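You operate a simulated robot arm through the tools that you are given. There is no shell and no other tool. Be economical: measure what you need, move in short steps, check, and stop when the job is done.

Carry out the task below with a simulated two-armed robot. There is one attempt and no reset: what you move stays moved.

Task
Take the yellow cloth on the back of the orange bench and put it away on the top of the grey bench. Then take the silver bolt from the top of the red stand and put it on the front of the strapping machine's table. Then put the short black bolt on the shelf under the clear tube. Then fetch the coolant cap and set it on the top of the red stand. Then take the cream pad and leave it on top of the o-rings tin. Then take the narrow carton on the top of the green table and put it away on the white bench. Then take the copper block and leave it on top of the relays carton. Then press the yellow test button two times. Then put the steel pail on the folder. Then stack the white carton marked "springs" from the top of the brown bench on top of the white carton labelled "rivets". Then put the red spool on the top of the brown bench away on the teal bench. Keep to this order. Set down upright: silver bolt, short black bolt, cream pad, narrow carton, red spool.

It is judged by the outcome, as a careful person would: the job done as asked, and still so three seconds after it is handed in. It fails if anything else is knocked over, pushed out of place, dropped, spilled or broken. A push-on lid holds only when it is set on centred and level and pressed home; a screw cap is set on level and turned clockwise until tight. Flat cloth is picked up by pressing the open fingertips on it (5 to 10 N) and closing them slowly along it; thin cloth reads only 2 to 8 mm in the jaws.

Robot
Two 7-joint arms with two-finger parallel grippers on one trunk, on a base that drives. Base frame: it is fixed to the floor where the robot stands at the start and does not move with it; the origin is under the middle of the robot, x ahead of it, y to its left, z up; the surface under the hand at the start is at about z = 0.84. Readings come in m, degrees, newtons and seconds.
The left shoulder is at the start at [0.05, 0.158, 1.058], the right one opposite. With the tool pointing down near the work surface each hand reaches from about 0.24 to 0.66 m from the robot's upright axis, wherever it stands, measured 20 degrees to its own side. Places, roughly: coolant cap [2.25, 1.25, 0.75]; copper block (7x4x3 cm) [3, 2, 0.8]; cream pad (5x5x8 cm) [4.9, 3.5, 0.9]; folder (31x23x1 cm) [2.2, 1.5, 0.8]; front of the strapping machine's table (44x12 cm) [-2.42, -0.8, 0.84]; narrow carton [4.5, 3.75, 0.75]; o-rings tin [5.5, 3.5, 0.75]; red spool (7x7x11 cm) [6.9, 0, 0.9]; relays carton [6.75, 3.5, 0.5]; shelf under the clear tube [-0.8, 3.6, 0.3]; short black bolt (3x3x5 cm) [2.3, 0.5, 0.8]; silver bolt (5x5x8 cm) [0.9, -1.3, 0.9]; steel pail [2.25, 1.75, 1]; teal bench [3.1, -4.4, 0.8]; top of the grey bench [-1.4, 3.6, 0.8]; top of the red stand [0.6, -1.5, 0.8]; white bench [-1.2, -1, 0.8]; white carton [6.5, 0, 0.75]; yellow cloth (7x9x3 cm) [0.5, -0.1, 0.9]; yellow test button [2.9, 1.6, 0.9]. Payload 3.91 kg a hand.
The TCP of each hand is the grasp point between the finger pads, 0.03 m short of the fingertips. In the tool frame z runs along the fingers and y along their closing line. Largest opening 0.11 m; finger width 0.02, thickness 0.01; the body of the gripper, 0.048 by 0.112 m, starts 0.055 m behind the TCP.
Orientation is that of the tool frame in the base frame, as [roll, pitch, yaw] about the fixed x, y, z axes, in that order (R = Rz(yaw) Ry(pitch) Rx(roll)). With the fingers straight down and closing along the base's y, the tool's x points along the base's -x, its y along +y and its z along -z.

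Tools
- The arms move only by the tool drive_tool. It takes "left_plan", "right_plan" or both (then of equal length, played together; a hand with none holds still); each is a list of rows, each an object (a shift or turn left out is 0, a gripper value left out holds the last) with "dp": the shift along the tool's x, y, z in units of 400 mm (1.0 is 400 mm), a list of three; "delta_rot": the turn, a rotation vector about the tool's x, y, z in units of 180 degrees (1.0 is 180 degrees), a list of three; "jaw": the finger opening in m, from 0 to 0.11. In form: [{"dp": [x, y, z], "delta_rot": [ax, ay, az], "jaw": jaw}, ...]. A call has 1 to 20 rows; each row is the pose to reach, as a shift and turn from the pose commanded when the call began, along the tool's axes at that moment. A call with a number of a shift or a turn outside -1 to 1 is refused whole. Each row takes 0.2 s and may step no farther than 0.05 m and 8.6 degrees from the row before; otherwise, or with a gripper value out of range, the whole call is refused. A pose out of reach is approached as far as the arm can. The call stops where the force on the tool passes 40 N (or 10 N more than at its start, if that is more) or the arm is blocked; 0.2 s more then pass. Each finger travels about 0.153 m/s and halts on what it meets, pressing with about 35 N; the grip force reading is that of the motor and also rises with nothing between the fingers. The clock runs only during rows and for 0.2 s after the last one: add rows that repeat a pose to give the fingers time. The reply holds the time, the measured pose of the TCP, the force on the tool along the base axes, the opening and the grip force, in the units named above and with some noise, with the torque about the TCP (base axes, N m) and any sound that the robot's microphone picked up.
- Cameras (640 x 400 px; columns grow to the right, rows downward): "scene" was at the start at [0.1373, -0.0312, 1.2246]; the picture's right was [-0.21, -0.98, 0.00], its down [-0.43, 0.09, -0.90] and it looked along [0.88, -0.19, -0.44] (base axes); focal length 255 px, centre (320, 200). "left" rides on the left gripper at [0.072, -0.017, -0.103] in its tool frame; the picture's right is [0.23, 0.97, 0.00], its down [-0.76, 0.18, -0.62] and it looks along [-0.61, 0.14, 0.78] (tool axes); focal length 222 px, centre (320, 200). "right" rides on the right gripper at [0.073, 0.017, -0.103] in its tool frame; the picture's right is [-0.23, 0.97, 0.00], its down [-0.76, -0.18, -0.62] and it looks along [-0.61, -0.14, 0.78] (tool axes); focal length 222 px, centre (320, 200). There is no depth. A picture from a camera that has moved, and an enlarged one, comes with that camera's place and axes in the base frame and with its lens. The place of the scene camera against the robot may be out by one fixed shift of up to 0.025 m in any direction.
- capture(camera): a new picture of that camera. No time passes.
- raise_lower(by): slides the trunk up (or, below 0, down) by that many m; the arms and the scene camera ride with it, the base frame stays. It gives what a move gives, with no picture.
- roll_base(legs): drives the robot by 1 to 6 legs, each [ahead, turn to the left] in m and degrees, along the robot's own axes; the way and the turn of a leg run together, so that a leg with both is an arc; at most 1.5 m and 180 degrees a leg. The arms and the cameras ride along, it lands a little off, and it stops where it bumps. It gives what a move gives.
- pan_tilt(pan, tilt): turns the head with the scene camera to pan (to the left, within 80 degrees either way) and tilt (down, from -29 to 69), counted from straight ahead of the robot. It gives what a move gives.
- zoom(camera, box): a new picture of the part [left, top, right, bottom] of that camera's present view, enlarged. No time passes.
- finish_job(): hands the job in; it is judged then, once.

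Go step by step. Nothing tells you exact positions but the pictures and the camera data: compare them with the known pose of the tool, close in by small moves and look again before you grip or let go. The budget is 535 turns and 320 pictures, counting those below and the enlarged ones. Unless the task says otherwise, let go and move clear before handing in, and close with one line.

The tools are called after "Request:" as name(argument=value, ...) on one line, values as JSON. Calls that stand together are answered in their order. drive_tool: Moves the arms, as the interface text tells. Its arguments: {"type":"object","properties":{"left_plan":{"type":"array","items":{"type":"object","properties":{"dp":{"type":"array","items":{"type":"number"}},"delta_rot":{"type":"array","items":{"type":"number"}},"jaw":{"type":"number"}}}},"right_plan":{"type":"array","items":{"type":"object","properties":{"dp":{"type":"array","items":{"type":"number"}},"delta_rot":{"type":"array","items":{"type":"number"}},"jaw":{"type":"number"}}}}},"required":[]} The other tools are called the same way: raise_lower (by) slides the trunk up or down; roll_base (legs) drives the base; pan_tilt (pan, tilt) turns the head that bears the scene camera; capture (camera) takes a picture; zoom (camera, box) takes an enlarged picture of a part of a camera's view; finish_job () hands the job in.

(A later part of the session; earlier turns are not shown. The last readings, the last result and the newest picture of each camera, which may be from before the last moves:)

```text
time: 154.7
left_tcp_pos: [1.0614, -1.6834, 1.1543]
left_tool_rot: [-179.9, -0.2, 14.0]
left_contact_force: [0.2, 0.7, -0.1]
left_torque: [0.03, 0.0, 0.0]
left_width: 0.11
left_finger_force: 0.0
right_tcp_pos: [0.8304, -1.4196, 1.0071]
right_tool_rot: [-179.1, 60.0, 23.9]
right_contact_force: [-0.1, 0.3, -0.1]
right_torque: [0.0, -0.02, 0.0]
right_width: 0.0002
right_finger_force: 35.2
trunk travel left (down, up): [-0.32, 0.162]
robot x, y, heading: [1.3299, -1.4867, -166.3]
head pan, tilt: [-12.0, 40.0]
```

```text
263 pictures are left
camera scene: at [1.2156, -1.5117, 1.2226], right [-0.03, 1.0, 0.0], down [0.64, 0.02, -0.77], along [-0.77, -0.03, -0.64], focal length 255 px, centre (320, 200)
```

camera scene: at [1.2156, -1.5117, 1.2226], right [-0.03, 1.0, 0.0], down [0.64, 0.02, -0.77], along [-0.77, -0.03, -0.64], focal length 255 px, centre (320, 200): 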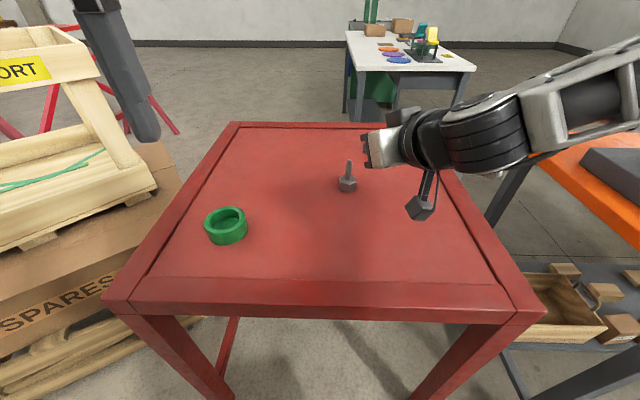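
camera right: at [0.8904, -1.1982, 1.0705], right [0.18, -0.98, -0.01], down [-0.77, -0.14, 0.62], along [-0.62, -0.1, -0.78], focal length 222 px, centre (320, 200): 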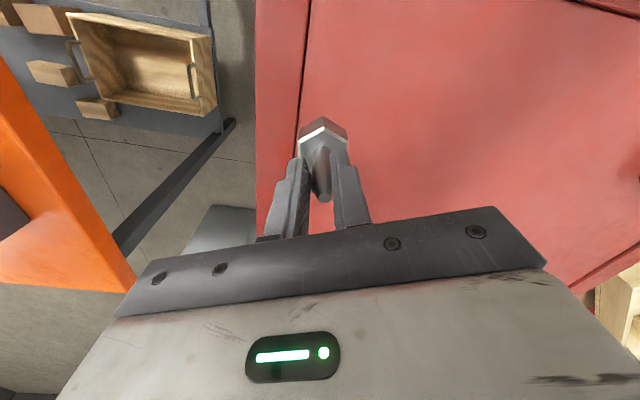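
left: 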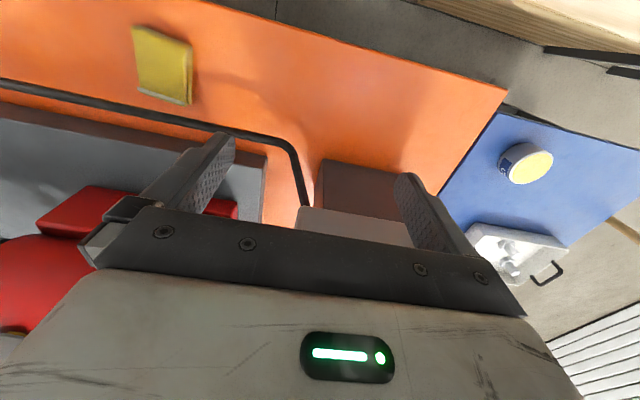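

The grip slipped off the tapered tip, and the bolt stands head-down again near (0.69, -1.46). I'll straighten the hand, reposition the base and grip it by the head instead.

Request:
drive_tool(right_plan=[{"dp": [0, 0, -0.1], "delta_rot": [0, 0.04, 0], "jaw": 0.05}, {"dp": [0, 0, -0.15], "delta_rot": [0, 0.08, 0], "jaw": 0.11}, {"dp": [0, 0, -0.15], "delta_rot": [0, 0.125, 0]}, {"dp": [0, 0, -0.15], "delta_rot": [0, 0.17, 0]}, {"dp": [0, 0, -0.15], "delta_rot": [0, 0.215, 0]}, {"dp": [0, 0, -0.15], "delta_rot": [0, 0.26, 0]}, {"dp": [0, 0, -0.15], "delta_rot": [0, 0.3, 0]}, {"dp": [0, 0, -0.15], "delta_rot": [0, 0.333, 0]}, {"dp": [0, 0, -0.15], "delta_rot": [0, 0.333, 0]}])

Request:
roll_base(legs=[[0, 13], [0.04, 0]])

Request:
capture(camera="scene")

Request:
capture(camera="right")

```text
time: 156.7
left_tcp_pos: [1.0608, -1.6827, 1.1542]
left_tool_rot: [-179.9, -0.3, 14.0]
left_contact_force: [-0.2, -0.8, -0.2]
left_torque: [0.01, 0.0, -0.02]
left_width: 0.1099
left_finger_force: 0.0
right_tcp_pos: [0.8791, -1.3999, 1.0368]
right_tool_rot: [-179.5, -0.1, 23.2]
right_contact_force: [-0.3, -0.3, 0.6]
right_torque: [-0.04, 0.0, 0.0]
right_width: 0.11
right_finger_force: 0.0
trunk travel left (down, up): [-0.32, 0.162]
robot x, y, heading: [1.3353, -1.4872, -166.0]
head pan, tilt: [-12.0, 40.0]
```

```text
time: 158.4
left_tcp_pos: [1.0768, -1.7562, 1.1531]
left_tool_rot: [-180.0, -0.1, 26.9]
left_contact_force: [-0.5, -0.7, 0.4]
left_torque: [0.02, 0.0, -0.01]
left_width: 0.1098
left_finger_force: 0.1
right_tcp_pos: [0.8326, -1.5222, 1.0361]
right_tool_rot: [-179.6, 0.0, 36.3]
right_contact_force: [0.1, -0.2, -0.6]
right_torque: [0.01, -0.01, 0.01]
right_width: 0.1102
right_finger_force: 0.0
trunk travel left (down, up): [-0.32, 0.162]
robot x, y, heading: [1.2966, -1.5034, -153.2]
head pan, tilt: [-12.0, 40.0]
```

```text
262 pictures are left
camera scene: at [1.1854, -1.5575, 1.2225], right [-0.26, 0.97, 0.0], down [0.62, 0.17, -0.77], along [-0.74, -0.2, -0.64], focal length 255 px, centre (320, 200)
```

scene: 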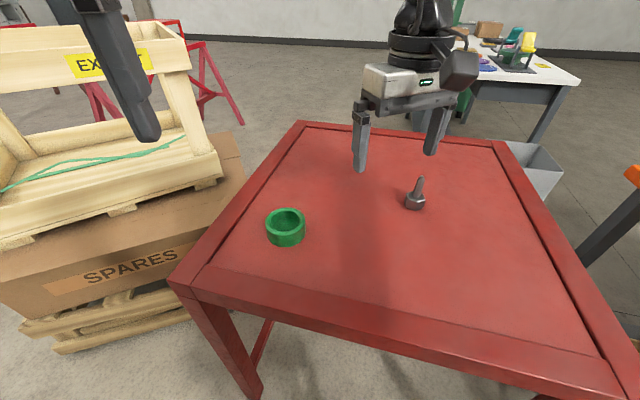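

```text
261 pictures are left
camera right: at [0.9034, -1.4941, 1.1391], right [0.39, -0.92, -0.01], down [-0.72, -0.31, 0.62], along [-0.58, -0.24, -0.78], focal length 222 px, centre (320, 200)
```

right: 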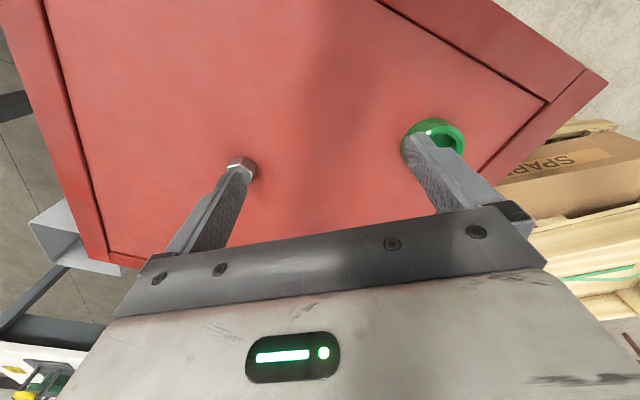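

Request:
drive_tool(right_plan=[{"dp": [-0.046, -0.088, 0.03]}, {"dp": [-0.092, -0.176, 0.07]}, {"dp": [-0.138, -0.264, 0.12]}, {"dp": [-0.184, -0.352, 0.17]}, {"dp": [-0.184, -0.352, 0.17]}])

Request:
zoom(camera="right", box=[180, 40, 460, 215])

Request:
zoom(camera="scene", box=[350, 140, 490, 230])

```text
time: 159.6
left_tcp_pos: [1.0763, -1.7563, 1.1537]
left_tool_rot: [-179.8, -0.2, 26.8]
left_contact_force: [0.1, 0.1, -0.3]
left_torque: [-0.03, 0.0, 0.02]
left_width: 0.11
left_finger_force: 0.1
right_tcp_pos: [0.6906, -1.4504, 0.9684]
right_tool_rot: [-179.6, 0.0, 36.2]
right_contact_force: [-0.1, 0.3, 0.9]
right_torque: [0.01, 0.0, -0.03]
right_width: 0.11
right_finger_force: 0.0
trunk travel left (down, up): [-0.32, 0.162]
robot x, y, heading: [1.2941, -1.5047, -153.3]
head pan, tilt: [-12.0, 40.0]
```

```text
2.29 times, centred on (320, 128) of right
camera zoom: at [0.7595, -1.4225, 1.0714], right [0.39, -0.92, -0.01], down [-0.72, -0.31, 0.62], along [-0.58, -0.24, -0.78], focal length 508 px, centre (320, 366)
```

zoom: 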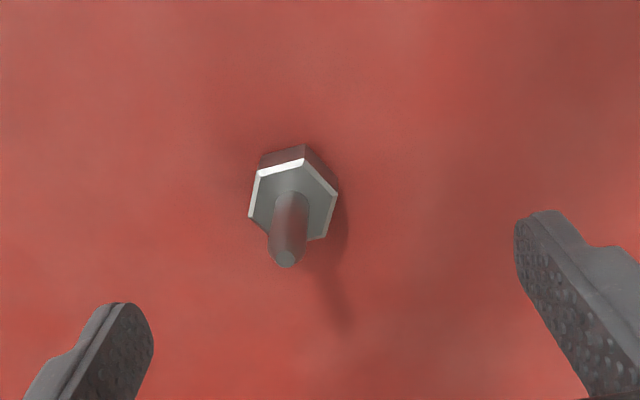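

```text
4.44 times, centred on (420, 185) of scene
camera zoom: at [1.1861, -1.5572, 1.2226], right [-0.26, 0.97, 0.0], down [0.62, 0.16, -0.77], along [-0.74, -0.2, -0.64], focal length 1135 px, centre (-124, 267)
```

zoom: 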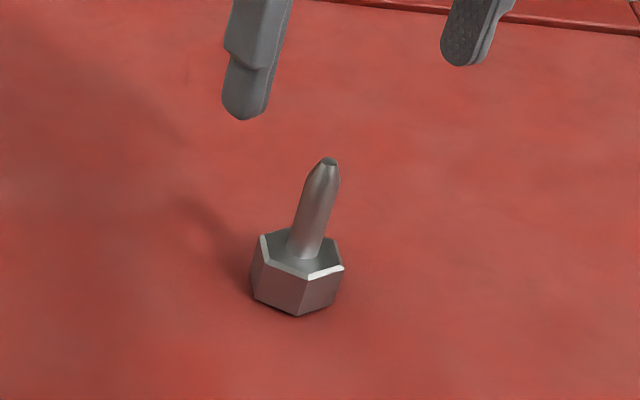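

Request:
drive_tool(right_plan=[{"dp": [-0.014, -0.027, 0], "delta_rot": [0, 0, 0.04]}, {"dp": [-0.014, -0.027, 0], "delta_rot": [0, 0, 0.08]}, {"dp": [-0.014, -0.027, 0], "delta_rot": [0, 0, 0.12]}, {"dp": [-0.014, -0.027, 0], "delta_rot": [0, 0, 0.156]}, {"dp": [-0.014, -0.027, 0.02], "delta_rot": [0, 0, 0.156]}])

Request:
zoom(camera="right", box=[180, 40, 460, 215])

```text
time: 160.8
left_tcp_pos: [1.0759, -1.756, 1.154]
left_tool_rot: [-179.8, -0.2, 27.0]
left_contact_force: [0.6, 0.2, 0.0]
left_torque: [0.0, -0.01, 0.02]
left_width: 0.1101
left_finger_force: 0.1
right_tcp_pos: [0.6804, -1.447, 0.9616]
right_tool_rot: [-179.6, 0.2, 8.0]
right_contact_force: [0.7, 0.5, 0.4]
right_torque: [0.01, 0.01, 0.01]
right_width: 0.1103
right_finger_force: 0.0
trunk travel left (down, up): [-0.32, 0.162]
robot x, y, heading: [1.2965, -1.5028, -153.1]
head pan, tilt: [-12.0, 40.0]
```

```text
2.29 times, centred on (320, 128) of right
camera zoom: at [0.7556, -1.4536, 1.064], right [-0.09, -1.0, -0.01], down [-0.78, 0.07, 0.63], along [-0.62, 0.06, -0.78], focal length 508 px, centre (320, 366)
```

zoom: 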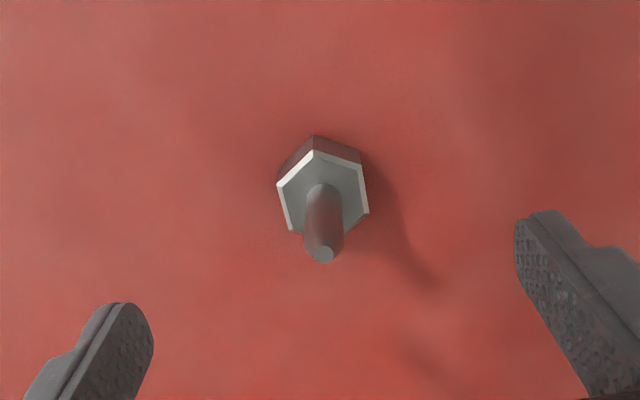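

Flats are aligned and the bolt is centred. Descend, verifying position before closing.

Request:
drive_tool(right_plan=[{"dp": [0, 0, 0.08]}, {"dp": [0, 0, 0.16]}, {"dp": [0, 0, 0.22]}, {"dp": [0, 0, 0.255]}, {"dp": [0, 0, 0.255]}])

Request:
capture(camera="right")

```text
time: 162.0
left_tcp_pos: [1.0761, -1.7559, 1.1531]
left_tool_rot: [-179.9, 0.0, 26.9]
left_contact_force: [-0.4, -0.4, 0.6]
left_torque: [0.0, 0.01, 0.0]
left_width: 0.1098
left_finger_force: 0.0
right_tcp_pos: [0.68, -1.4447, 0.8581]
right_tool_rot: [-179.7, 0.3, 8.1]
right_contact_force: [0.1, 0.4, 0.5]
right_torque: [0.01, -0.03, 0.04]
right_width: 0.1099
right_finger_force: 0.0
trunk travel left (down, up): [-0.32, 0.162]
robot x, y, heading: [1.2936, -1.5075, -153.3]
head pan, tilt: [-12.0, 40.0]
```

```text
257 pictures are left
camera right: at [0.7554, -1.4532, 0.9617], right [-0.09, -1.0, -0.01], down [-0.78, 0.07, 0.63], along [-0.62, 0.06, -0.78], focal length 222 px, centre (320, 200)
```

right: 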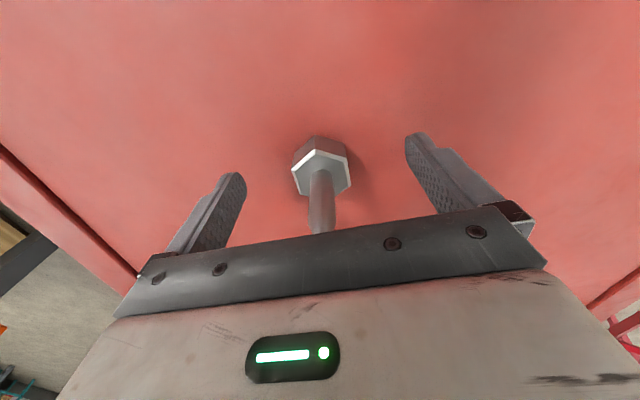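

Request:
drive_tool(right_plan=[{"dp": [0, 0, 0.008]}, {"dp": [0, 0, 0.008], "jaw": 0.08}, {"dp": [0, 0, 0.008], "jaw": 0.06}, {"dp": [0, 0, 0.008], "jaw": 0.04}, {"dp": [0, 0, 0.008], "jaw": 0.02}, {"dp": [0, 0, 0.008], "jaw": 0.02}])

Request:
capture(camera="right")

```text
time: 163.4
left_tcp_pos: [1.0765, -1.7566, 1.154]
left_tool_rot: [-179.9, -0.2, 26.9]
left_contact_force: [0.1, 0.7, -1.7]
left_torque: [-0.01, -0.06, 0.01]
left_width: 0.1101
left_finger_force: 0.1
right_tcp_pos: [0.6805, -1.445, 0.8555]
right_tool_rot: [-179.6, 0.2, 8.1]
right_contact_force: [-0.1, -0.2, 0.7]
right_torque: [-0.01, -0.03, 0.0]
right_width: 0.0202
right_finger_force: 0.2
trunk travel left (down, up): [-0.32, 0.162]
robot x, y, heading: [1.2919, -1.5065, -153.2]
head pan, tilt: [-12.0, 40.0]
```

```text
256 pictures are left
camera right: at [0.7553, -1.453, 0.959], right [-0.09, -1.0, -0.01], down [-0.78, 0.07, 0.63], along [-0.62, 0.06, -0.78], focal length 222 px, centre (320, 200)
```

right: 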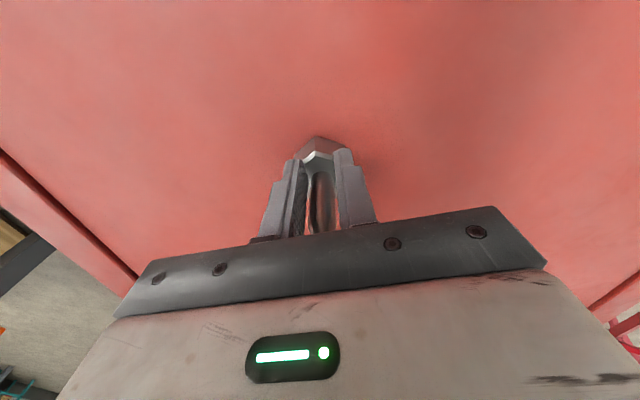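

The fingers closed above the head, so the table must be lower than I assumed. Open, go 2.5 cm lower and regrip.

Request:
drive_tool(right_plan=[{"dp": [0, 0, 0], "jaw": 0.05}, {"dp": [0, 0, 0], "jaw": 0.08}, {"dp": [0, 0, 0], "jaw": 0.1}, {"dp": [0, 0, 0.03], "jaw": 0.1}, {"dp": [0, 0, 0.0575], "jaw": 0.1}, {"dp": [0, 0, 0.0575], "jaw": 0.08}, {"dp": [0, 0, 0.0575], "jaw": 0.06}, {"dp": [0, 0, 0.0575], "jaw": 0.04}, {"dp": [0, 0, 0.0575], "jaw": 0.03}, {"dp": [0, 0, 0.0575], "jaw": 0.03}])

Request:
capture(camera="right")

```text
time: 165.6
left_tcp_pos: [1.0772, -1.7564, 1.1545]
left_tool_rot: [-179.9, -0.2, 26.9]
left_contact_force: [-0.3, 0.4, 0.0]
left_torque: [-0.03, -0.02, 0.01]
left_width: 0.1099
left_finger_force: 0.0
right_tcp_pos: [0.68, -1.4444, 0.8342]
right_tool_rot: [-179.5, 0.2, 8.0]
right_contact_force: [-0.4, 0.4, 0.0]
right_torque: [0.0, 0.03, 0.02]
right_width: 0.0416
right_finger_force: 34.9
trunk travel left (down, up): [-0.32, 0.162]
robot x, y, heading: [1.2931, -1.5096, -153.1]
head pan, tilt: [-12.0, 40.0]
```

```text
255 pictures are left
camera right: at [0.7551, -1.4525, 0.9358], right [-0.09, -1.0, -0.01], down [-0.78, 0.07, 0.63], along [-0.62, 0.06, -0.78], focal length 222 px, centre (320, 200)
```

right: 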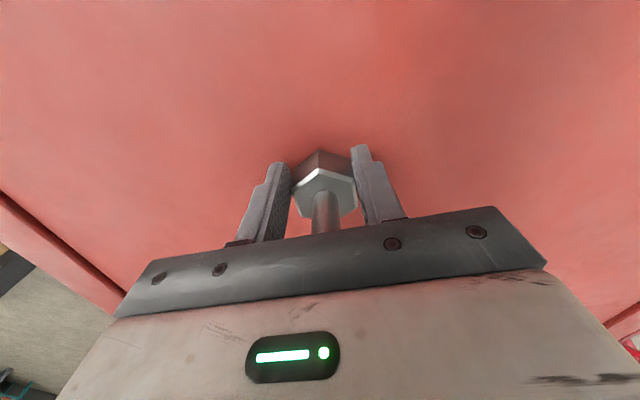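

Gripped on the head (41.6 mm). Lift, bring it nearer and tilt 60°.

Request:
drive_tool(right_plan=[{"dp": [0, 0, -0.1]}, {"dp": [0, 0, -0.2]}, {"dp": [0.1, 0.02, -0.25]}, {"dp": [0.2, 0.04, -0.25], "delta_rot": [0, -0.04, 0]}, {"dp": [0.295, 0.054, -0.25], "delta_rot": [0, -0.08, 0]}, {"dp": [0.295, 0.054, -0.25], "delta_rot": [0, -0.125, 0]}, {"dp": [0.295, 0.054, -0.25], "delta_rot": [0, -0.17, 0]}, {"dp": [0.295, 0.054, -0.25], "delta_rot": [0, -0.215, 0]}, {"dp": [0.295, 0.054, -0.25], "delta_rot": [0, -0.26, 0]}, {"dp": [0.295, 0.054, -0.25], "delta_rot": [0, -0.3, 0]}, {"dp": [0.295, 0.054, -0.25], "delta_rot": [0, -0.345, 0]}, {"dp": [0.295, 0.054, -0.25], "delta_rot": [0, -0.345, 0]}])

Request:
capture(camera="scene")

Request:
capture(camera="right")

```text
time: 168.2
left_tcp_pos: [1.0756, -1.7567, 1.1539]
left_tool_rot: [-180.0, -0.2, 27.0]
left_contact_force: [-0.1, 1.3, -0.1]
left_torque: [0.0, 0.02, 0.03]
left_width: 0.1102
left_finger_force: 0.1
right_tcp_pos: [0.7973, -1.4505, 0.9317]
right_tool_rot: [-179.4, 62.6, 8.8]
right_contact_force: [0.3, -0.1, -1.5]
right_torque: [0.03, -0.01, -0.06]
right_width: 0.0411
right_finger_force: 34.9
right hand out of reach, approached as far as the arm can: row 11, 12
trunk travel left (down, up): [-0.32, 0.162]
robot x, y, heading: [1.2937, -1.5005, -153.3]
head pan, tilt: [-12.0, 40.0]
```

```text
254 pictures are left
camera scene: at [1.1859, -1.5571, 1.2226], right [-0.26, 0.97, 0.0], down [0.62, 0.16, -0.77], along [-0.74, -0.2, -0.64], focal length 255 px, centre (320, 200)
```

scene: 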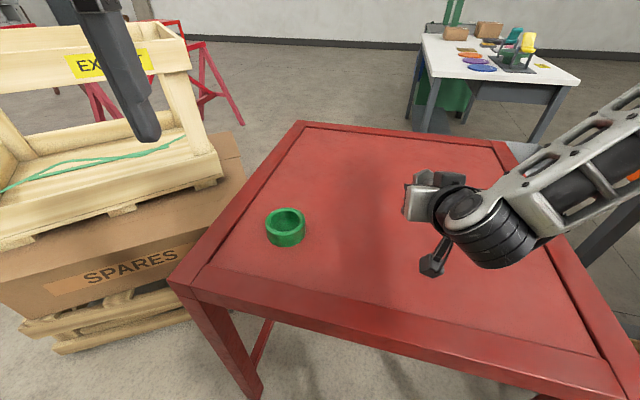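

```text
253 pictures are left
camera right: at [0.924, -1.4518, 0.9154], right [0.03, -0.98, 0.2], down [0.17, 0.2, 0.96], along [-0.98, 0.0, 0.18], focal length 222 px, centre (320, 200)
```

right: 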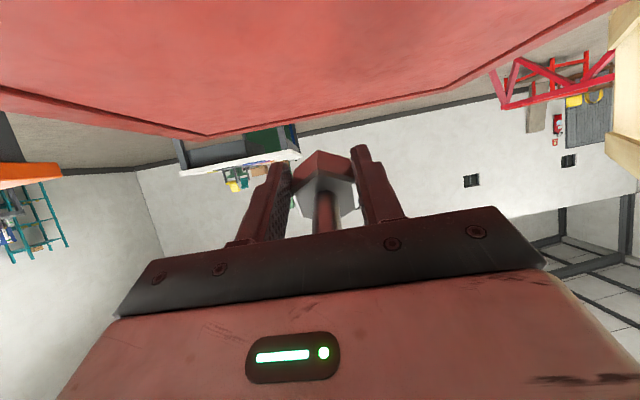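

Request:
drive_tool(right_plan=[{"dp": [0.067, 0, 0.0345]}, {"dp": [0.133, 0, 0.069]}, {"dp": [0.18, 0, 0.0932]}, {"dp": [0.18, 0, 0.0932]}])

Request:
capture(camera="right")

Request:
zoom(camera="scene", box=[320, 130, 520, 300])

```text
time: 169.2
left_tcp_pos: [1.0763, -1.7562, 1.1535]
left_tool_rot: [-180.0, -0.3, 26.9]
left_contact_force: [-0.2, 0.7, 0.2]
left_torque: [0.0, -0.01, 0.01]
left_width: 0.1099
left_finger_force: 0.1
right_tcp_pos: [0.7967, -1.4522, 0.8824]
right_tool_rot: [-179.0, 62.2, 8.7]
right_contact_force: [-0.2, -0.6, -1.6]
right_torque: [0.01, -0.02, -0.01]
right_width: 0.0412
right_finger_force: 35.0
right hand out of reach, approached as far as the arm can: row 2, 3, 4
trunk travel left (down, up): [-0.32, 0.162]
robot x, y, heading: [1.2974, -1.505, -153.4]
head pan, tilt: [-12.0, 40.0]
```

```text
252 pictures are left
camera right: at [0.9239, -1.4521, 0.8663], right [0.03, -0.98, 0.19], down [0.17, 0.19, 0.97], along [-0.98, 0.01, 0.17], focal length 222 px, centre (320, 200)
```

right: 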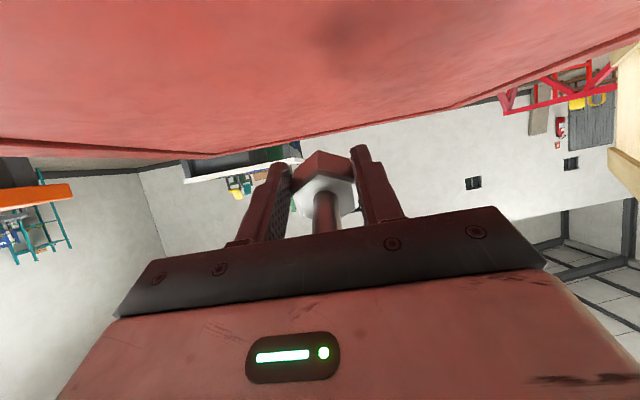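

```text
2.35 times, centred on (420, 215) of scene
camera zoom: at [1.1859, -1.5571, 1.2226], right [-0.26, 0.97, 0.0], down [0.62, 0.16, -0.77], along [-0.74, -0.2, -0.64], focal length 601 px, centre (85, 165)
```

zoom: 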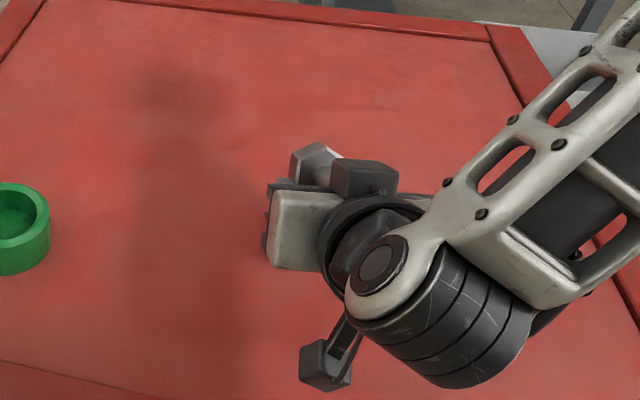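

Request:
raise_lower(by=-0.04)

Request:
capture(camera="right")

```text
time: 170.0
left_tcp_pos: [1.0761, -1.7564, 1.1131]
left_tool_rot: [180.0, -0.2, 26.9]
left_contact_force: [0.0, 0.1, -0.3]
left_torque: [-0.01, -0.01, -0.01]
left_width: 0.1099
left_finger_force: 0.0
right_tcp_pos: [0.7975, -1.4526, 0.8425]
right_tool_rot: [-179.0, 62.2, 8.7]
right_contact_force: [0.0, 0.8, -1.5]
right_torque: [0.01, -0.04, -0.01]
right_width: 0.0406
right_finger_force: 34.9
trunk travel left (down, up): [-0.28, 0.202]
robot x, y, heading: [1.298, -1.5042, -153.1]
head pan, tilt: [-12.0, 40.0]
```

```text
250 pictures are left
camera right: at [0.9239, -1.4521, 0.8265], right [0.03, -0.98, 0.19], down [0.17, 0.19, 0.97], along [-0.98, 0.01, 0.17], focal length 222 px, centre (320, 200)
```

right: 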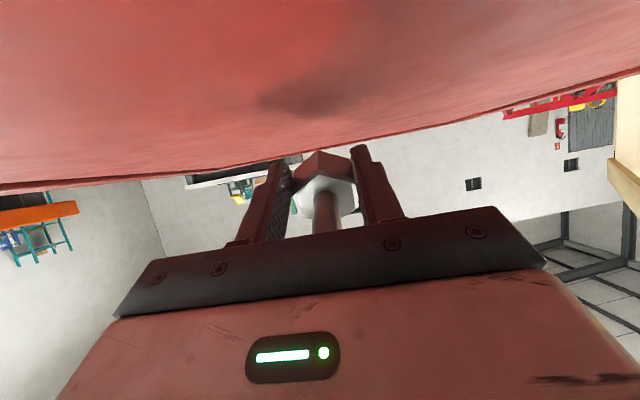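

Table surface ≈ 0.793. Lower 5 mm more and release so the bolt lies down.

Request:
raise_lower(by=-0.006)

Request:
drive_tool(right_plan=[{"jaw": 0.05}, {"jaw": 0.07}, {"jaw": 0.09}, {"jaw": 0.1}])

Request:
capture(camera="right")

```text
time: 170.6
left_tcp_pos: [1.0754, -1.7558, 1.1085]
left_tool_rot: [-180.0, -0.2, 26.9]
left_contact_force: [0.7, 0.5, 0.0]
left_torque: [0.0, -0.01, -0.04]
left_width: 0.11
left_finger_force: 0.0
right_tcp_pos: [0.7975, -1.4514, 0.837]
right_tool_rot: [-179.0, 62.2, 8.6]
right_contact_force: [0.5, 0.5, -1.3]
right_torque: [-0.03, -0.02, -0.01]
right_width: 0.0406
right_finger_force: 35.3
trunk travel left (down, up): [-0.274, 0.208]
robot x, y, heading: [1.2958, -1.5022, -153.3]
head pan, tilt: [-12.0, 40.0]
```

```text
time: 171.6
left_tcp_pos: [1.0764, -1.7564, 1.1082]
left_tool_rot: [-179.9, -0.3, 26.9]
left_contact_force: [-0.9, 0.9, -0.9]
left_torque: [-0.01, -0.01, -0.06]
left_width: 0.1099
left_finger_force: 0.1
right_tcp_pos: [0.7969, -1.4518, 0.8366]
right_tool_rot: [-178.9, 62.1, 8.7]
right_contact_force: [0.4, 0.2, -0.6]
right_torque: [-0.02, 0.03, 0.0]
right_width: 0.1
right_finger_force: 0.1
trunk travel left (down, up): [-0.274, 0.208]
robot x, y, heading: [1.2989, -1.502, -153.3]
head pan, tilt: [-12.0, 40.0]
```

```text
249 pictures are left
camera right: at [0.9239, -1.4522, 0.8205], right [0.03, -0.98, 0.19], down [0.17, 0.19, 0.97], along [-0.98, 0.01, 0.17], focal length 222 px, centre (320, 200)
```

right: 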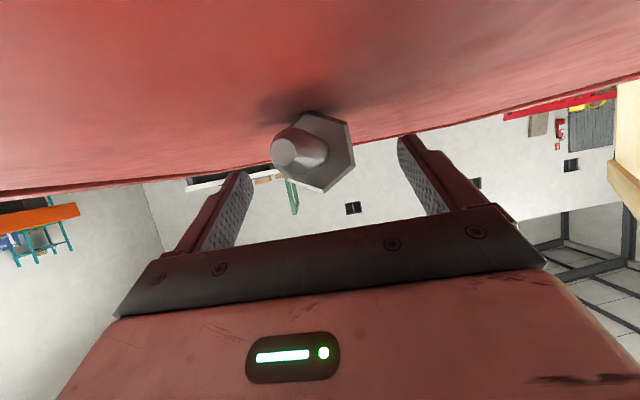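

The bolt lies with its head away from the robot. Raise and go back to a vertical hand.

Request:
raise_lower(by=0.12)

Request:
drive_tool(right_plan=[{"delta_rot": [0, 0.045, 0], "jaw": 0.11}, {"delta_rot": [0, 0.09, 0]}, {"delta_rot": [0, 0.135, 0]}, {"delta_rot": [0, 0.18, 0]}, {"delta_rot": [0, 0.225, 0]}, {"delta_rot": [0, 0.27, 0]}, {"delta_rot": [0, 0.315, 0]}, {"delta_rot": [0, 0.345, 0]}, {"delta_rot": [0, 0.345, 0]}])

Request:
capture(camera="right")

Request:
zoom(camera="scene", box=[320, 130, 520, 255])

```text
time: 173.1
left_tcp_pos: [1.0757, -1.7559, 1.2276]
left_tool_rot: [-179.8, -0.1, 27.0]
left_contact_force: [0.0, -0.7, 0.1]
left_torque: [0.02, 0.02, -0.02]
left_width: 0.1098
left_finger_force: 0.0
right_tcp_pos: [0.7964, -1.4526, 0.9562]
right_tool_rot: [-178.9, 62.2, 8.7]
right_contact_force: [0.1, -0.3, 0.6]
right_torque: [0.0, -0.02, 0.04]
right_width: 0.1002
right_finger_force: 0.0
trunk travel left (down, up): [-0.394, 0.088]
robot x, y, heading: [1.297, -1.5057, -153.5]
head pan, tilt: [-12.0, 40.0]
```

```text
time: 175.1
left_tcp_pos: [1.0751, -1.7565, 1.2266]
left_tool_rot: [-179.9, -0.2, 26.9]
left_contact_force: [0.7, 0.6, 0.6]
left_torque: [0.04, 0.0, -0.01]
left_width: 0.11
left_finger_force: 0.2
right_tcp_pos: [0.7976, -1.4524, 0.9562]
right_tool_rot: [-179.5, 0.1, 7.8]
right_contact_force: [0.5, 0.1, -0.4]
right_torque: [0.0, 0.0, 0.0]
right_width: 0.1102
right_finger_force: 0.0
trunk travel left (down, up): [-0.394, 0.088]
robot x, y, heading: [1.298, -1.5039, -153.2]
head pan, tilt: [-12.0, 40.0]
```

```text
248 pictures are left
camera right: at [0.8717, -1.4602, 1.0599], right [-0.09, -1.0, -0.01], down [-0.78, 0.07, 0.63], along [-0.62, 0.06, -0.78], focal length 222 px, centre (320, 200)
```

right: 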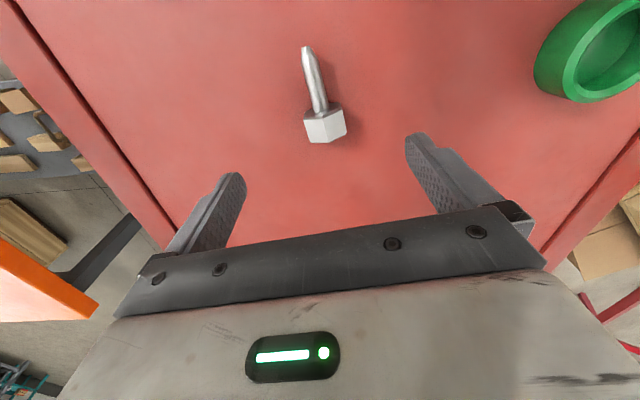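

```text
3.20 times, centred on (420, 192) of scene
camera zoom: at [1.1861, -1.5572, 1.2966], right [-0.26, 0.97, 0.0], down [0.62, 0.16, -0.77], along [-0.74, -0.2, -0.64], focal length 817 px, centre (0, 224)
```

zoom: 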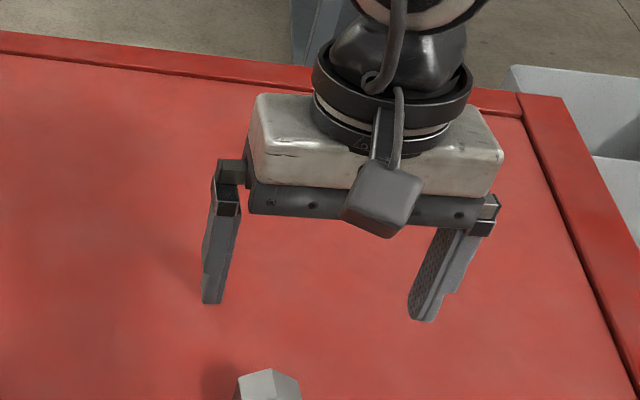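

Bolt: head ≈ (0.786, -1.457), tip ≈ (0.853, -1.445). I'll grip the head with the hand tilted 18° back, so a 78° turn afterwards brings it head-up.

Request:
drive_tool(right_plan=[{"dp": [-0.015, 0.004, 0.03], "delta_rot": [0, 0.035, -0.004]}, {"dp": [-0.03, 0.0075, 0.08], "delta_rot": [0, 0.07, -0.008]}, {"dp": [-0.03, 0.0075, 0.14], "delta_rot": [0, 0.1, -0.012]}, {"dp": [-0.03, 0.0075, 0.2], "delta_rot": [0, 0.1, -0.012]}, {"dp": [-0.03, 0.0075, 0.2], "delta_rot": [0, 0.1, -0.012]}])

Request:
capture(camera="right")

```text
time: 176.3
left_tcp_pos: [1.0763, -1.7558, 1.2277]
left_tool_rot: [-180.0, -0.2, 26.9]
left_contact_force: [-0.3, 0.1, 0.3]
left_torque: [0.03, 0.03, -0.02]
left_width: 0.11
left_finger_force: 0.2
right_tcp_pos: [0.7858, -1.4566, 0.8777]
right_tool_rot: [-179.8, -17.9, 9.8]
right_contact_force: [0.2, 0.5, -0.9]
right_torque: [0.01, -0.02, 0.01]
right_width: 0.1102
right_finger_force: 0.0
trunk travel left (down, up): [-0.394, 0.088]
robot x, y, heading: [1.2933, -1.5079, -153.2]
head pan, tilt: [-12.0, 40.0]
```

```text
246 pictures are left
camera right: at [0.8253, -1.4666, 0.9971], right [-0.05, -1.0, -0.07], down [-0.93, 0.02, 0.36], along [-0.36, 0.08, -0.93], focal length 222 px, centre (320, 200)
```

right: 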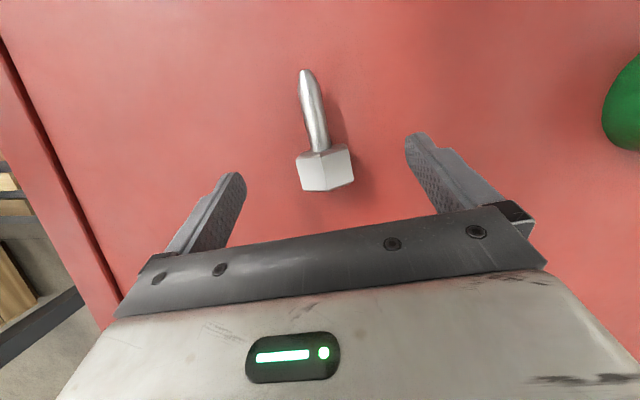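

Request:
drive_tool(right_plan=[{"dp": [-0.015, 0, 0.047]}, {"dp": [-0.028, 0, 0.085]}, {"dp": [-0.034, 0, 0.105]}, {"dp": [-0.034, 0, 0.105]}])

Request:
capture(camera="right")

```text
time: 177.3
left_tcp_pos: [1.0759, -1.7561, 1.2283]
left_tool_rot: [-179.9, -0.1, 27.0]
left_contact_force: [-0.2, -0.3, -0.4]
left_torque: [0.01, 0.01, -0.02]
left_width: 0.1101
left_finger_force: 0.1
right_tcp_pos: [0.794, -1.4443, 0.8502]
right_tool_rot: [-179.9, -17.9, 9.9]
right_contact_force: [-0.5, 0.3, -0.4]
right_torque: [0.0, 0.0, 0.02]
right_width: 0.1099
right_finger_force: 0.0
right hand out of reach, approached as far as the arm can: row 1, 2, 3, 4
trunk travel left (down, up): [-0.394, 0.088]
robot x, y, heading: [1.297, -1.5056, -153.0]
head pan, tilt: [-12.0, 40.0]
```

```text
245 pictures are left
camera right: at [0.8345, -1.4554, 0.9712], right [-0.05, -1.0, -0.07], down [-0.93, 0.02, 0.36], along [-0.36, 0.08, -0.93], focal length 222 px, centre (320, 200)
```

right: 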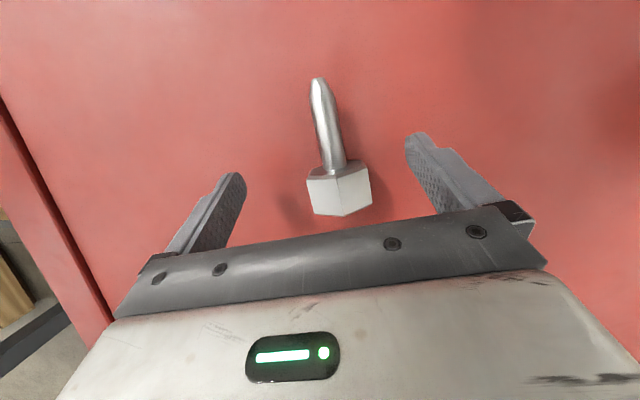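

Request:
drive_tool(right_plan=[{"dp": [0.03, 0, -0.1]}, {"dp": [0.06, 0, -0.19]}, {"dp": [0.06, 0, -0.19]}])

Request:
raise_lower(by=-0.08)

```text
time: 178.1
left_tcp_pos: [1.0767, -1.7561, 1.2281]
left_tool_rot: [-180.0, -0.1, 26.9]
left_contact_force: [0.0, 0.0, 0.3]
left_torque: [-0.02, 0.02, 0.0]
left_width: 0.11
left_finger_force: 0.0
right_tcp_pos: [0.7942, -1.4457, 0.9312]
right_tool_rot: [-179.7, -17.8, 9.9]
right_contact_force: [-0.8, 1.1, 0.3]
right_torque: [0.0, 0.02, -0.01]
right_width: 0.1099
right_finger_force: 0.0
trunk travel left (down, up): [-0.394, 0.088]
robot x, y, heading: [1.2975, -1.5026, -153.1]
head pan, tilt: [-12.0, 40.0]
```

```text
time: 179.3
left_tcp_pos: [1.0755, -1.7553, 1.1475]
left_tool_rot: [-179.9, -0.2, 26.8]
left_contact_force: [-0.6, -0.3, 0.2]
left_torque: [-0.01, 0.0, -0.05]
left_width: 0.1099
left_finger_force: 0.1
right_tcp_pos: [0.7933, -1.4439, 0.8517]
right_tool_rot: [-179.8, -17.9, 9.9]
right_contact_force: [0.4, -0.3, 1.1]
right_torque: [0.02, 0.0, 0.01]
right_width: 0.1101
right_finger_force: 0.1
trunk travel left (down, up): [-0.314, 0.168]
robot x, y, heading: [1.2977, -1.5069, -153.0]
head pan, tilt: [-12.0, 40.0]
```

Request:
drive_tool(right_plan=[{"dp": [-0.025, 0.028, 0]}, {"dp": [-0.041, 0.028, 0.037]}, {"dp": [-0.041, 0.028, 0.037]}])

Request:
capture(camera="right")

```text
time: 180.1
left_tcp_pos: [1.077, -1.7567, 1.1467]
left_tool_rot: [-179.9, -0.2, 26.9]
left_contact_force: [-0.1, 0.0, -0.2]
left_torque: [-0.01, -0.01, 0.02]
left_width: 0.11
left_finger_force: 0.2
right_tcp_pos: [0.7846, -1.4567, 0.8318]
right_tool_rot: [-179.8, -17.9, 9.9]
right_contact_force: [0.7, 0.4, 0.1]
right_torque: [0.01, -0.01, 0.0]
right_width: 0.1102
right_finger_force: 0.0
trunk travel left (down, up): [-0.314, 0.168]
robot x, y, heading: [1.2981, -1.5069, -153.3]
head pan, tilt: [-12.0, 40.0]
```

```text
244 pictures are left
camera right: at [0.8249, -1.4686, 0.9521], right [-0.05, -1.0, -0.07], down [-0.93, 0.02, 0.36], along [-0.36, 0.08, -0.93], focal length 222 px, centre (320, 200)
```

right: 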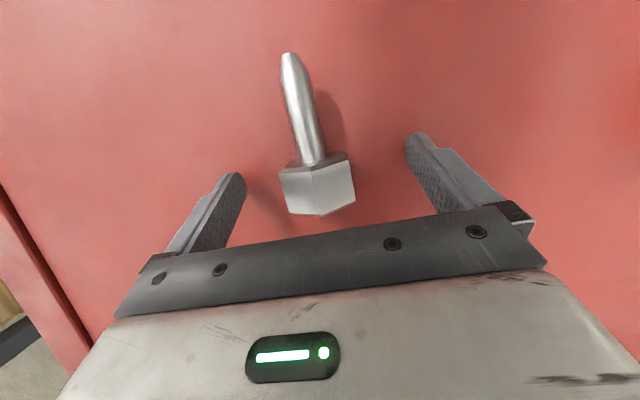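

Request:
drive_tool(right_plan=[{"jaw": 0.09}, {"jaw": 0.07}, {"jaw": 0.055}, {"jaw": 0.03}, {"jaw": 0.03}, {"jaw": 0.03}])

Request:
capture(camera="right")

```text
time: 181.5
left_tcp_pos: [1.0773, -1.756, 1.1482]
left_tool_rot: [-179.9, -0.2, 27.0]
left_contact_force: [-0.2, 0.1, 0.5]
left_torque: [0.02, -0.01, 0.0]
left_width: 0.1099
left_finger_force: 0.0
right_tcp_pos: [0.7861, -1.4567, 0.831]
right_tool_rot: [-179.8, -17.9, 9.7]
right_contact_force: [-0.4, -0.4, -0.1]
right_torque: [0.0, 0.0, -0.01]
right_width: 0.0438
right_finger_force: 34.7
trunk travel left (down, up): [-0.314, 0.168]
robot x, y, heading: [1.2957, -1.505, -153.3]
head pan, tilt: [-12.0, 40.0]
```

```text
243 pictures are left
camera right: at [0.8248, -1.4684, 0.9521], right [-0.05, -1.0, -0.07], down [-0.93, 0.02, 0.36], along [-0.36, 0.08, -0.93], focal length 222 px, centre (320, 200)
```

right: 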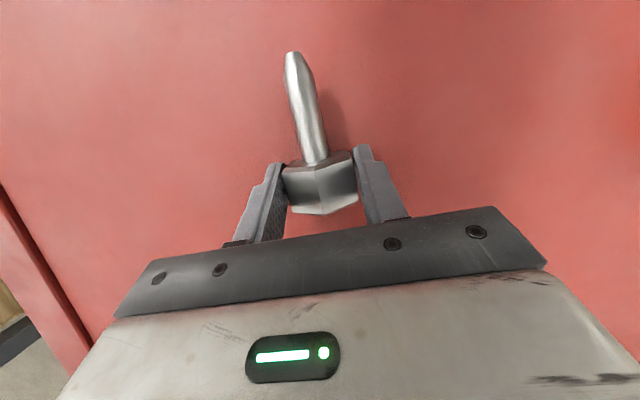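

Request:
drive_tool(right_plan=[{"dp": [0.035, 0, -0.1]}, {"dp": [0.077, 0, -0.22]}, {"dp": [0.1, 0, -0.3]}, {"dp": [0.1, 0, -0.3], "delta_rot": [0, -0.045, 0]}, {"dp": [0.1, 0, -0.3], "delta_rot": [0, -0.09, 0]}, {"dp": [0.1, 0, -0.3], "delta_rot": [0, -0.135, 0]}, {"dp": [0.1, 0, -0.3], "delta_rot": [0, -0.18, 0]}, {"dp": [0.1, 0, -0.3], "delta_rot": [0, -0.225, 0]}, {"dp": [0.1, 0, -0.3], "delta_rot": [0, -0.27, 0]}, {"dp": [0.1, 0, -0.3], "delta_rot": [0, -0.315, 0]}, {"dp": [0.1, 0, -0.3], "delta_rot": [0, -0.36, 0]}, {"dp": [0.1, 0, -0.3], "delta_rot": [0, -0.4, 0]}, {"dp": [0.1, 0, -0.3], "delta_rot": [0, -0.432, 0]}, {"dp": [0.1, 0, -0.3], "delta_rot": [0, -0.432, 0]}])

Request:
capture(camera="right")

Request:
zoom(camera="scene", box=[320, 130, 520, 255])

```text
refused: row 2 steps farther than a row can; nothing moved
```

```text
242 pictures are left
camera right: at [0.8248, -1.4684, 0.9521], right [-0.05, -1.0, -0.07], down [-0.93, 0.02, 0.36], along [-0.36, 0.08, -0.93], focal length 222 px, centre (320, 200)
```

right: 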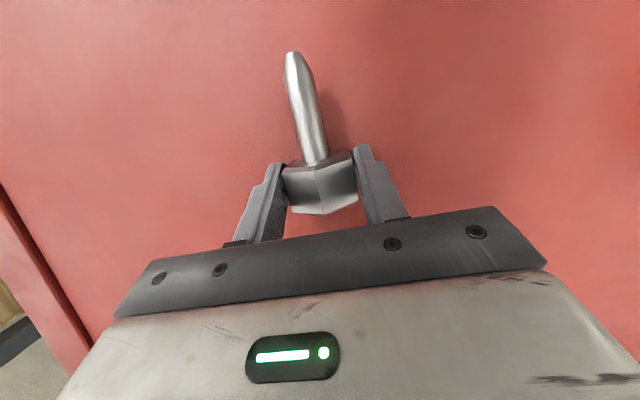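

```text
3.20 times, centred on (420, 192) of scene
camera zoom: at [1.1859, -1.5572, 1.2166], right [-0.26, 0.97, 0.0], down [0.62, 0.16, -0.77], along [-0.74, -0.2, -0.64], focal length 817 px, centre (0, 224)
```

zoom: 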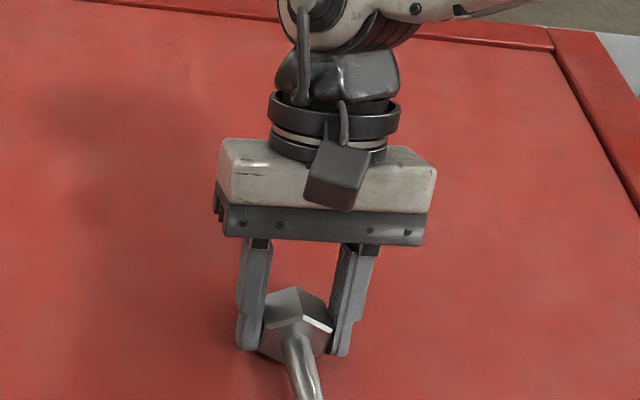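

Request:
drive_tool(right_plan=[{"dp": [0.035, 0, -0.1]}, {"dp": [0.07, 0, -0.2]}, {"dp": [0.1, 0, -0.3]}, {"dp": [0.1, 0, -0.3], "delta_rot": [0, -0.045, 0]}, {"dp": [0.1, 0, -0.3], "delta_rot": [0, -0.09, 0]}, {"dp": [0.1, 0, -0.3], "delta_rot": [0, -0.135, 0]}, {"dp": [0.1, 0, -0.3], "delta_rot": [0, -0.18, 0]}, {"dp": [0.1, 0, -0.3], "delta_rot": [0, -0.225, 0]}, {"dp": [0.1, 0, -0.3], "delta_rot": [0, -0.27, 0]}, {"dp": [0.1, 0, -0.3], "delta_rot": [0, -0.315, 0]}, {"dp": [0.1, 0, -0.3], "delta_rot": [0, -0.36, 0]}, {"dp": [0.1, 0, -0.3], "delta_rot": [0, -0.4, 0]}, {"dp": [0.1, 0, -0.3], "delta_rot": [0, -0.432, 0]}, {"dp": [0.1, 0, -0.3], "delta_rot": [0, -0.432, 0]}])

Request:
capture(camera="right")

Request:
zoom(camera="scene", box=[320, 130, 520, 255])

```text
time: 184.5
left_tcp_pos: [1.0754, -1.7563, 1.1468]
left_tool_rot: [-179.9, -0.3, 26.8]
left_contact_force: [-0.6, 0.3, -0.5]
left_torque: [-0.01, -0.03, 0.0]
left_width: 0.11
left_finger_force: 0.1
right_tcp_pos: [0.7856, -1.4576, 0.9588]
right_tool_rot: [-179.8, 59.9, 10.1]
right_contact_force: [0.3, -0.3, -0.8]
right_torque: [-0.04, -0.02, 0.02]
right_width: 0.0436
right_finger_force: 34.8
trunk travel left (down, up): [-0.314, 0.168]
robot x, y, heading: [1.2954, -1.5038, -153.0]
head pan, tilt: [-12.0, 40.0]
```

```text
240 pictures are left
camera right: at [0.9133, -1.453, 0.9471], right [0.06, -0.98, 0.19], down [0.13, 0.2, 0.97], along [-0.99, -0.03, 0.13], focal length 222 px, centre (320, 200)
```

right: 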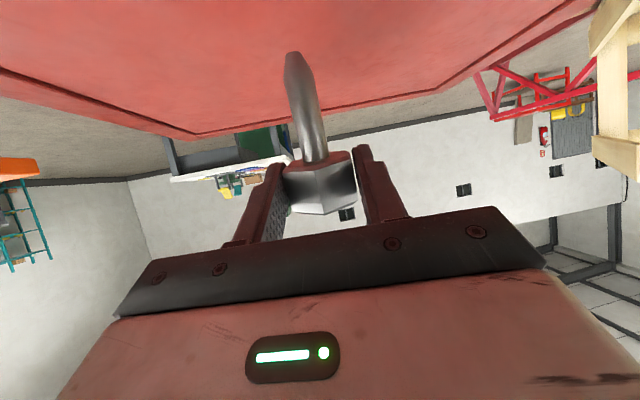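

```text
3.20 times, centred on (420, 192) of scene
camera zoom: at [1.1859, -1.5572, 1.2166], right [-0.26, 0.97, 0.0], down [0.62, 0.16, -0.77], along [-0.74, -0.2, -0.64], focal length 817 px, centre (0, 224)
```

zoom: 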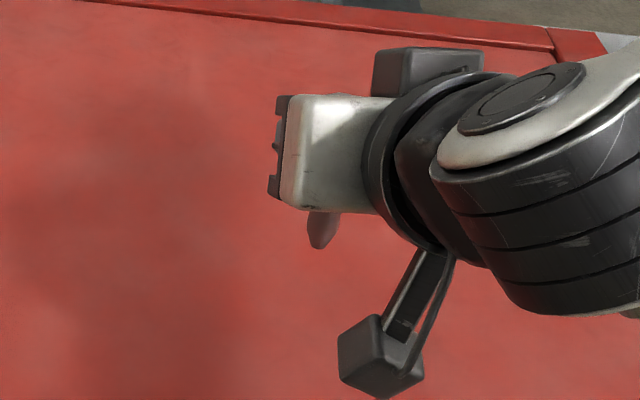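

The bolt is now head-up in the hand. To check its exact tilt I'll yaw the hand left, so the head camera sees it from the side.

Request:
drive_tool(right_plan=[{"delta_rot": [-0.04, 0, -0.023]}, {"delta_rot": [-0.08, 0, -0.046]}, {"delta_rot": [-0.12, 0, -0.069]}, {"delta_rot": [-0.16, 0, -0.092]}, {"delta_rot": [-0.2, 0, -0.115]}, {"delta_rot": [-0.24, 0, -0.139]}, {"delta_rot": [-0.28, 0, -0.162]}, {"delta_rot": [-0.32, 0, -0.185]}, {"delta_rot": [-0.32, 0, -0.185]}])

Request:
zoom(camera="scene", box=[320, 130, 520, 255])

```text
time: 186.5
left_tcp_pos: [1.0758, -1.7555, 1.1479]
left_tool_rot: [-180.0, -0.2, 26.8]
left_contact_force: [0.0, 0.2, 0.1]
left_torque: [0.02, 0.0, -0.01]
left_width: 0.11
left_finger_force: 0.1
right_tcp_pos: [0.7861, -1.4586, 0.9587]
right_tool_rot: [-179.9, 59.9, 76.5]
right_contact_force: [0.3, -0.8, -0.7]
right_torque: [0.02, 0.01, -0.02]
right_width: 0.0433
right_finger_force: 35.0
trunk travel left (down, up): [-0.314, 0.168]
robot x, y, heading: [1.298, -1.5045, -153.4]
head pan, tilt: [-12.0, 40.0]
```

```text
3.20 times, centred on (420, 192) of scene
camera zoom: at [1.1859, -1.5572, 1.2166], right [-0.26, 0.97, 0.0], down [0.62, 0.16, -0.77], along [-0.74, -0.2, -0.64], focal length 817 px, centre (0, 224)
```

zoom: 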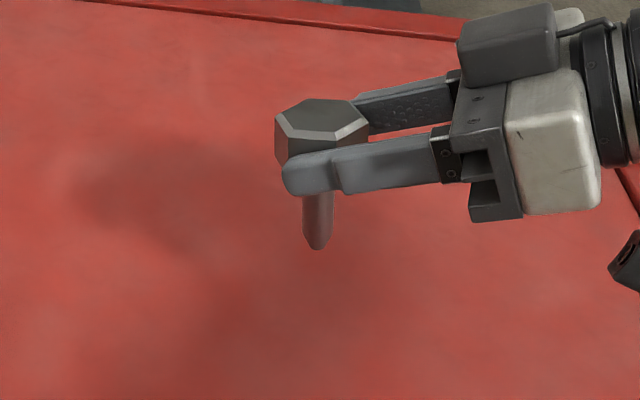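

The side view shows the tip leaning about 14° back toward the hand. I'll pitch up 14° more and check again.

Request:
drive_tool(right_plan=[{"delta_rot": [0, -0.04, 0]}, {"delta_rot": [0, -0.078, 0]}, {"delta_rot": [0, -0.078, 0]}])

Request:
zoom(camera="scene", box=[320, 130, 520, 255])

```text
time: 187.3
left_tcp_pos: [1.0755, -1.7564, 1.1482]
left_tool_rot: [-179.9, -0.2, 26.9]
left_contact_force: [-0.3, 0.4, 0.7]
left_torque: [-0.02, 0.01, -0.01]
left_width: 0.1097
left_finger_force: 0.0
right_tcp_pos: [0.7857, -1.4569, 0.9593]
right_tool_rot: [-179.9, 73.9, 76.5]
right_contact_force: [1.0, -0.6, -1.3]
right_torque: [0.03, -0.02, -0.02]
right_width: 0.0432
right_finger_force: 35.2
trunk travel left (down, up): [-0.314, 0.168]
robot x, y, heading: [1.3, -1.5032, -153.3]
head pan, tilt: [-12.0, 40.0]
```

```text
3.20 times, centred on (420, 192) of scene
camera zoom: at [1.1859, -1.5573, 1.2166], right [-0.26, 0.97, 0.0], down [0.62, 0.16, -0.77], along [-0.74, -0.2, -0.64], focal length 817 px, centre (0, 224)
```

zoom: 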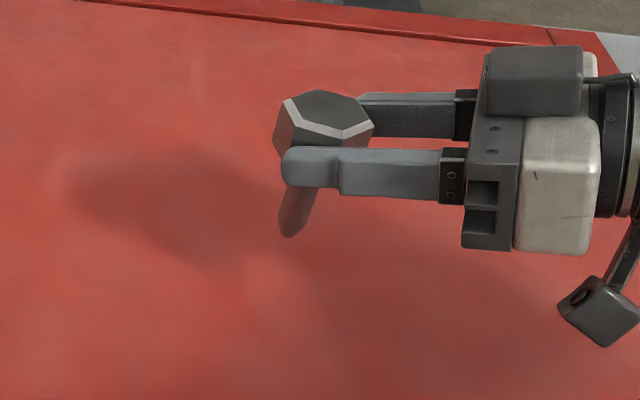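

Request:
drive_tool(right_plan=[{"delta_rot": [0, 0.031, 0]}, {"delta_rot": [0, 0.031, 0]}])

Request:
zoom(camera="scene", box=[395, 150, 455, 210])

Request:
zoom(camera="right", box=[240, 20, 400, 230])

```text
time: 187.9
left_tcp_pos: [1.0764, -1.7564, 1.1478]
left_tool_rot: [-180.0, -0.3, 26.9]
left_contact_force: [0.1, -0.3, 0.0]
left_torque: [-0.02, -0.01, 0.01]
left_width: 0.11
left_finger_force: 0.0
right_tcp_pos: [0.7857, -1.4579, 0.9595]
right_tool_rot: [179.8, 68.2, 76.3]
right_contact_force: [-0.3, 1.1, -0.8]
right_torque: [0.03, -0.02, -0.01]
right_width: 0.0433
right_finger_force: 35.1
trunk travel left (down, up): [-0.314, 0.168]
robot x, y, heading: [1.2973, -1.5101, -153.4]
head pan, tilt: [-12.0, 40.0]
```

```text
6.67 times, centred on (425, 180) of scene
camera zoom: at [1.1859, -1.5571, 1.2166], right [-0.26, 0.97, 0.0], down [0.62, 0.16, -0.77], along [-0.74, -0.2, -0.64], focal length 1702 px, centre (-380, 333)
```

zoom: 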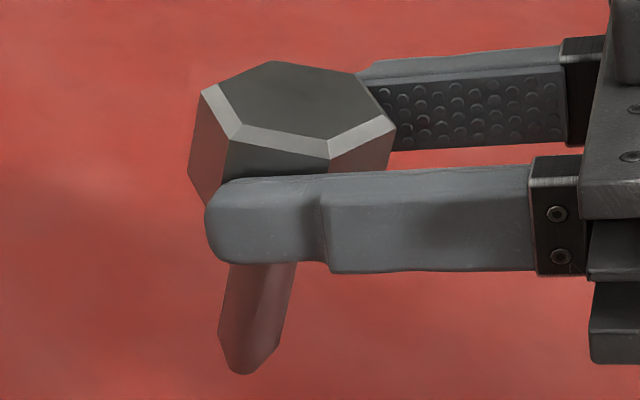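

```text
1.90 times, centred on (320, 125) of right
camera zoom: at [0.8317, -1.3423, 0.9291], right [0.93, -0.31, 0.21], down [-0.1, 0.33, 0.94], along [-0.36, -0.89, 0.27], focal length 423 px, centre (320, 343)
```

zoom: 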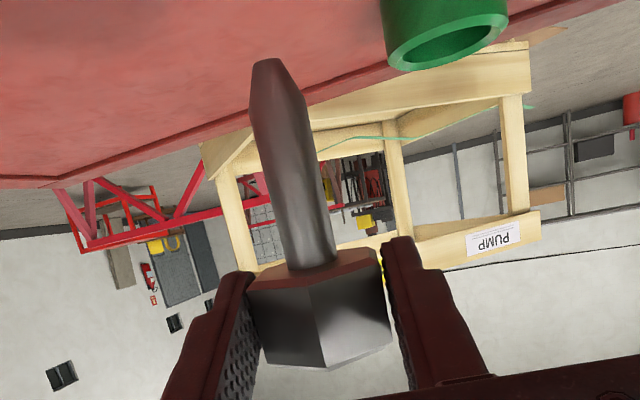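

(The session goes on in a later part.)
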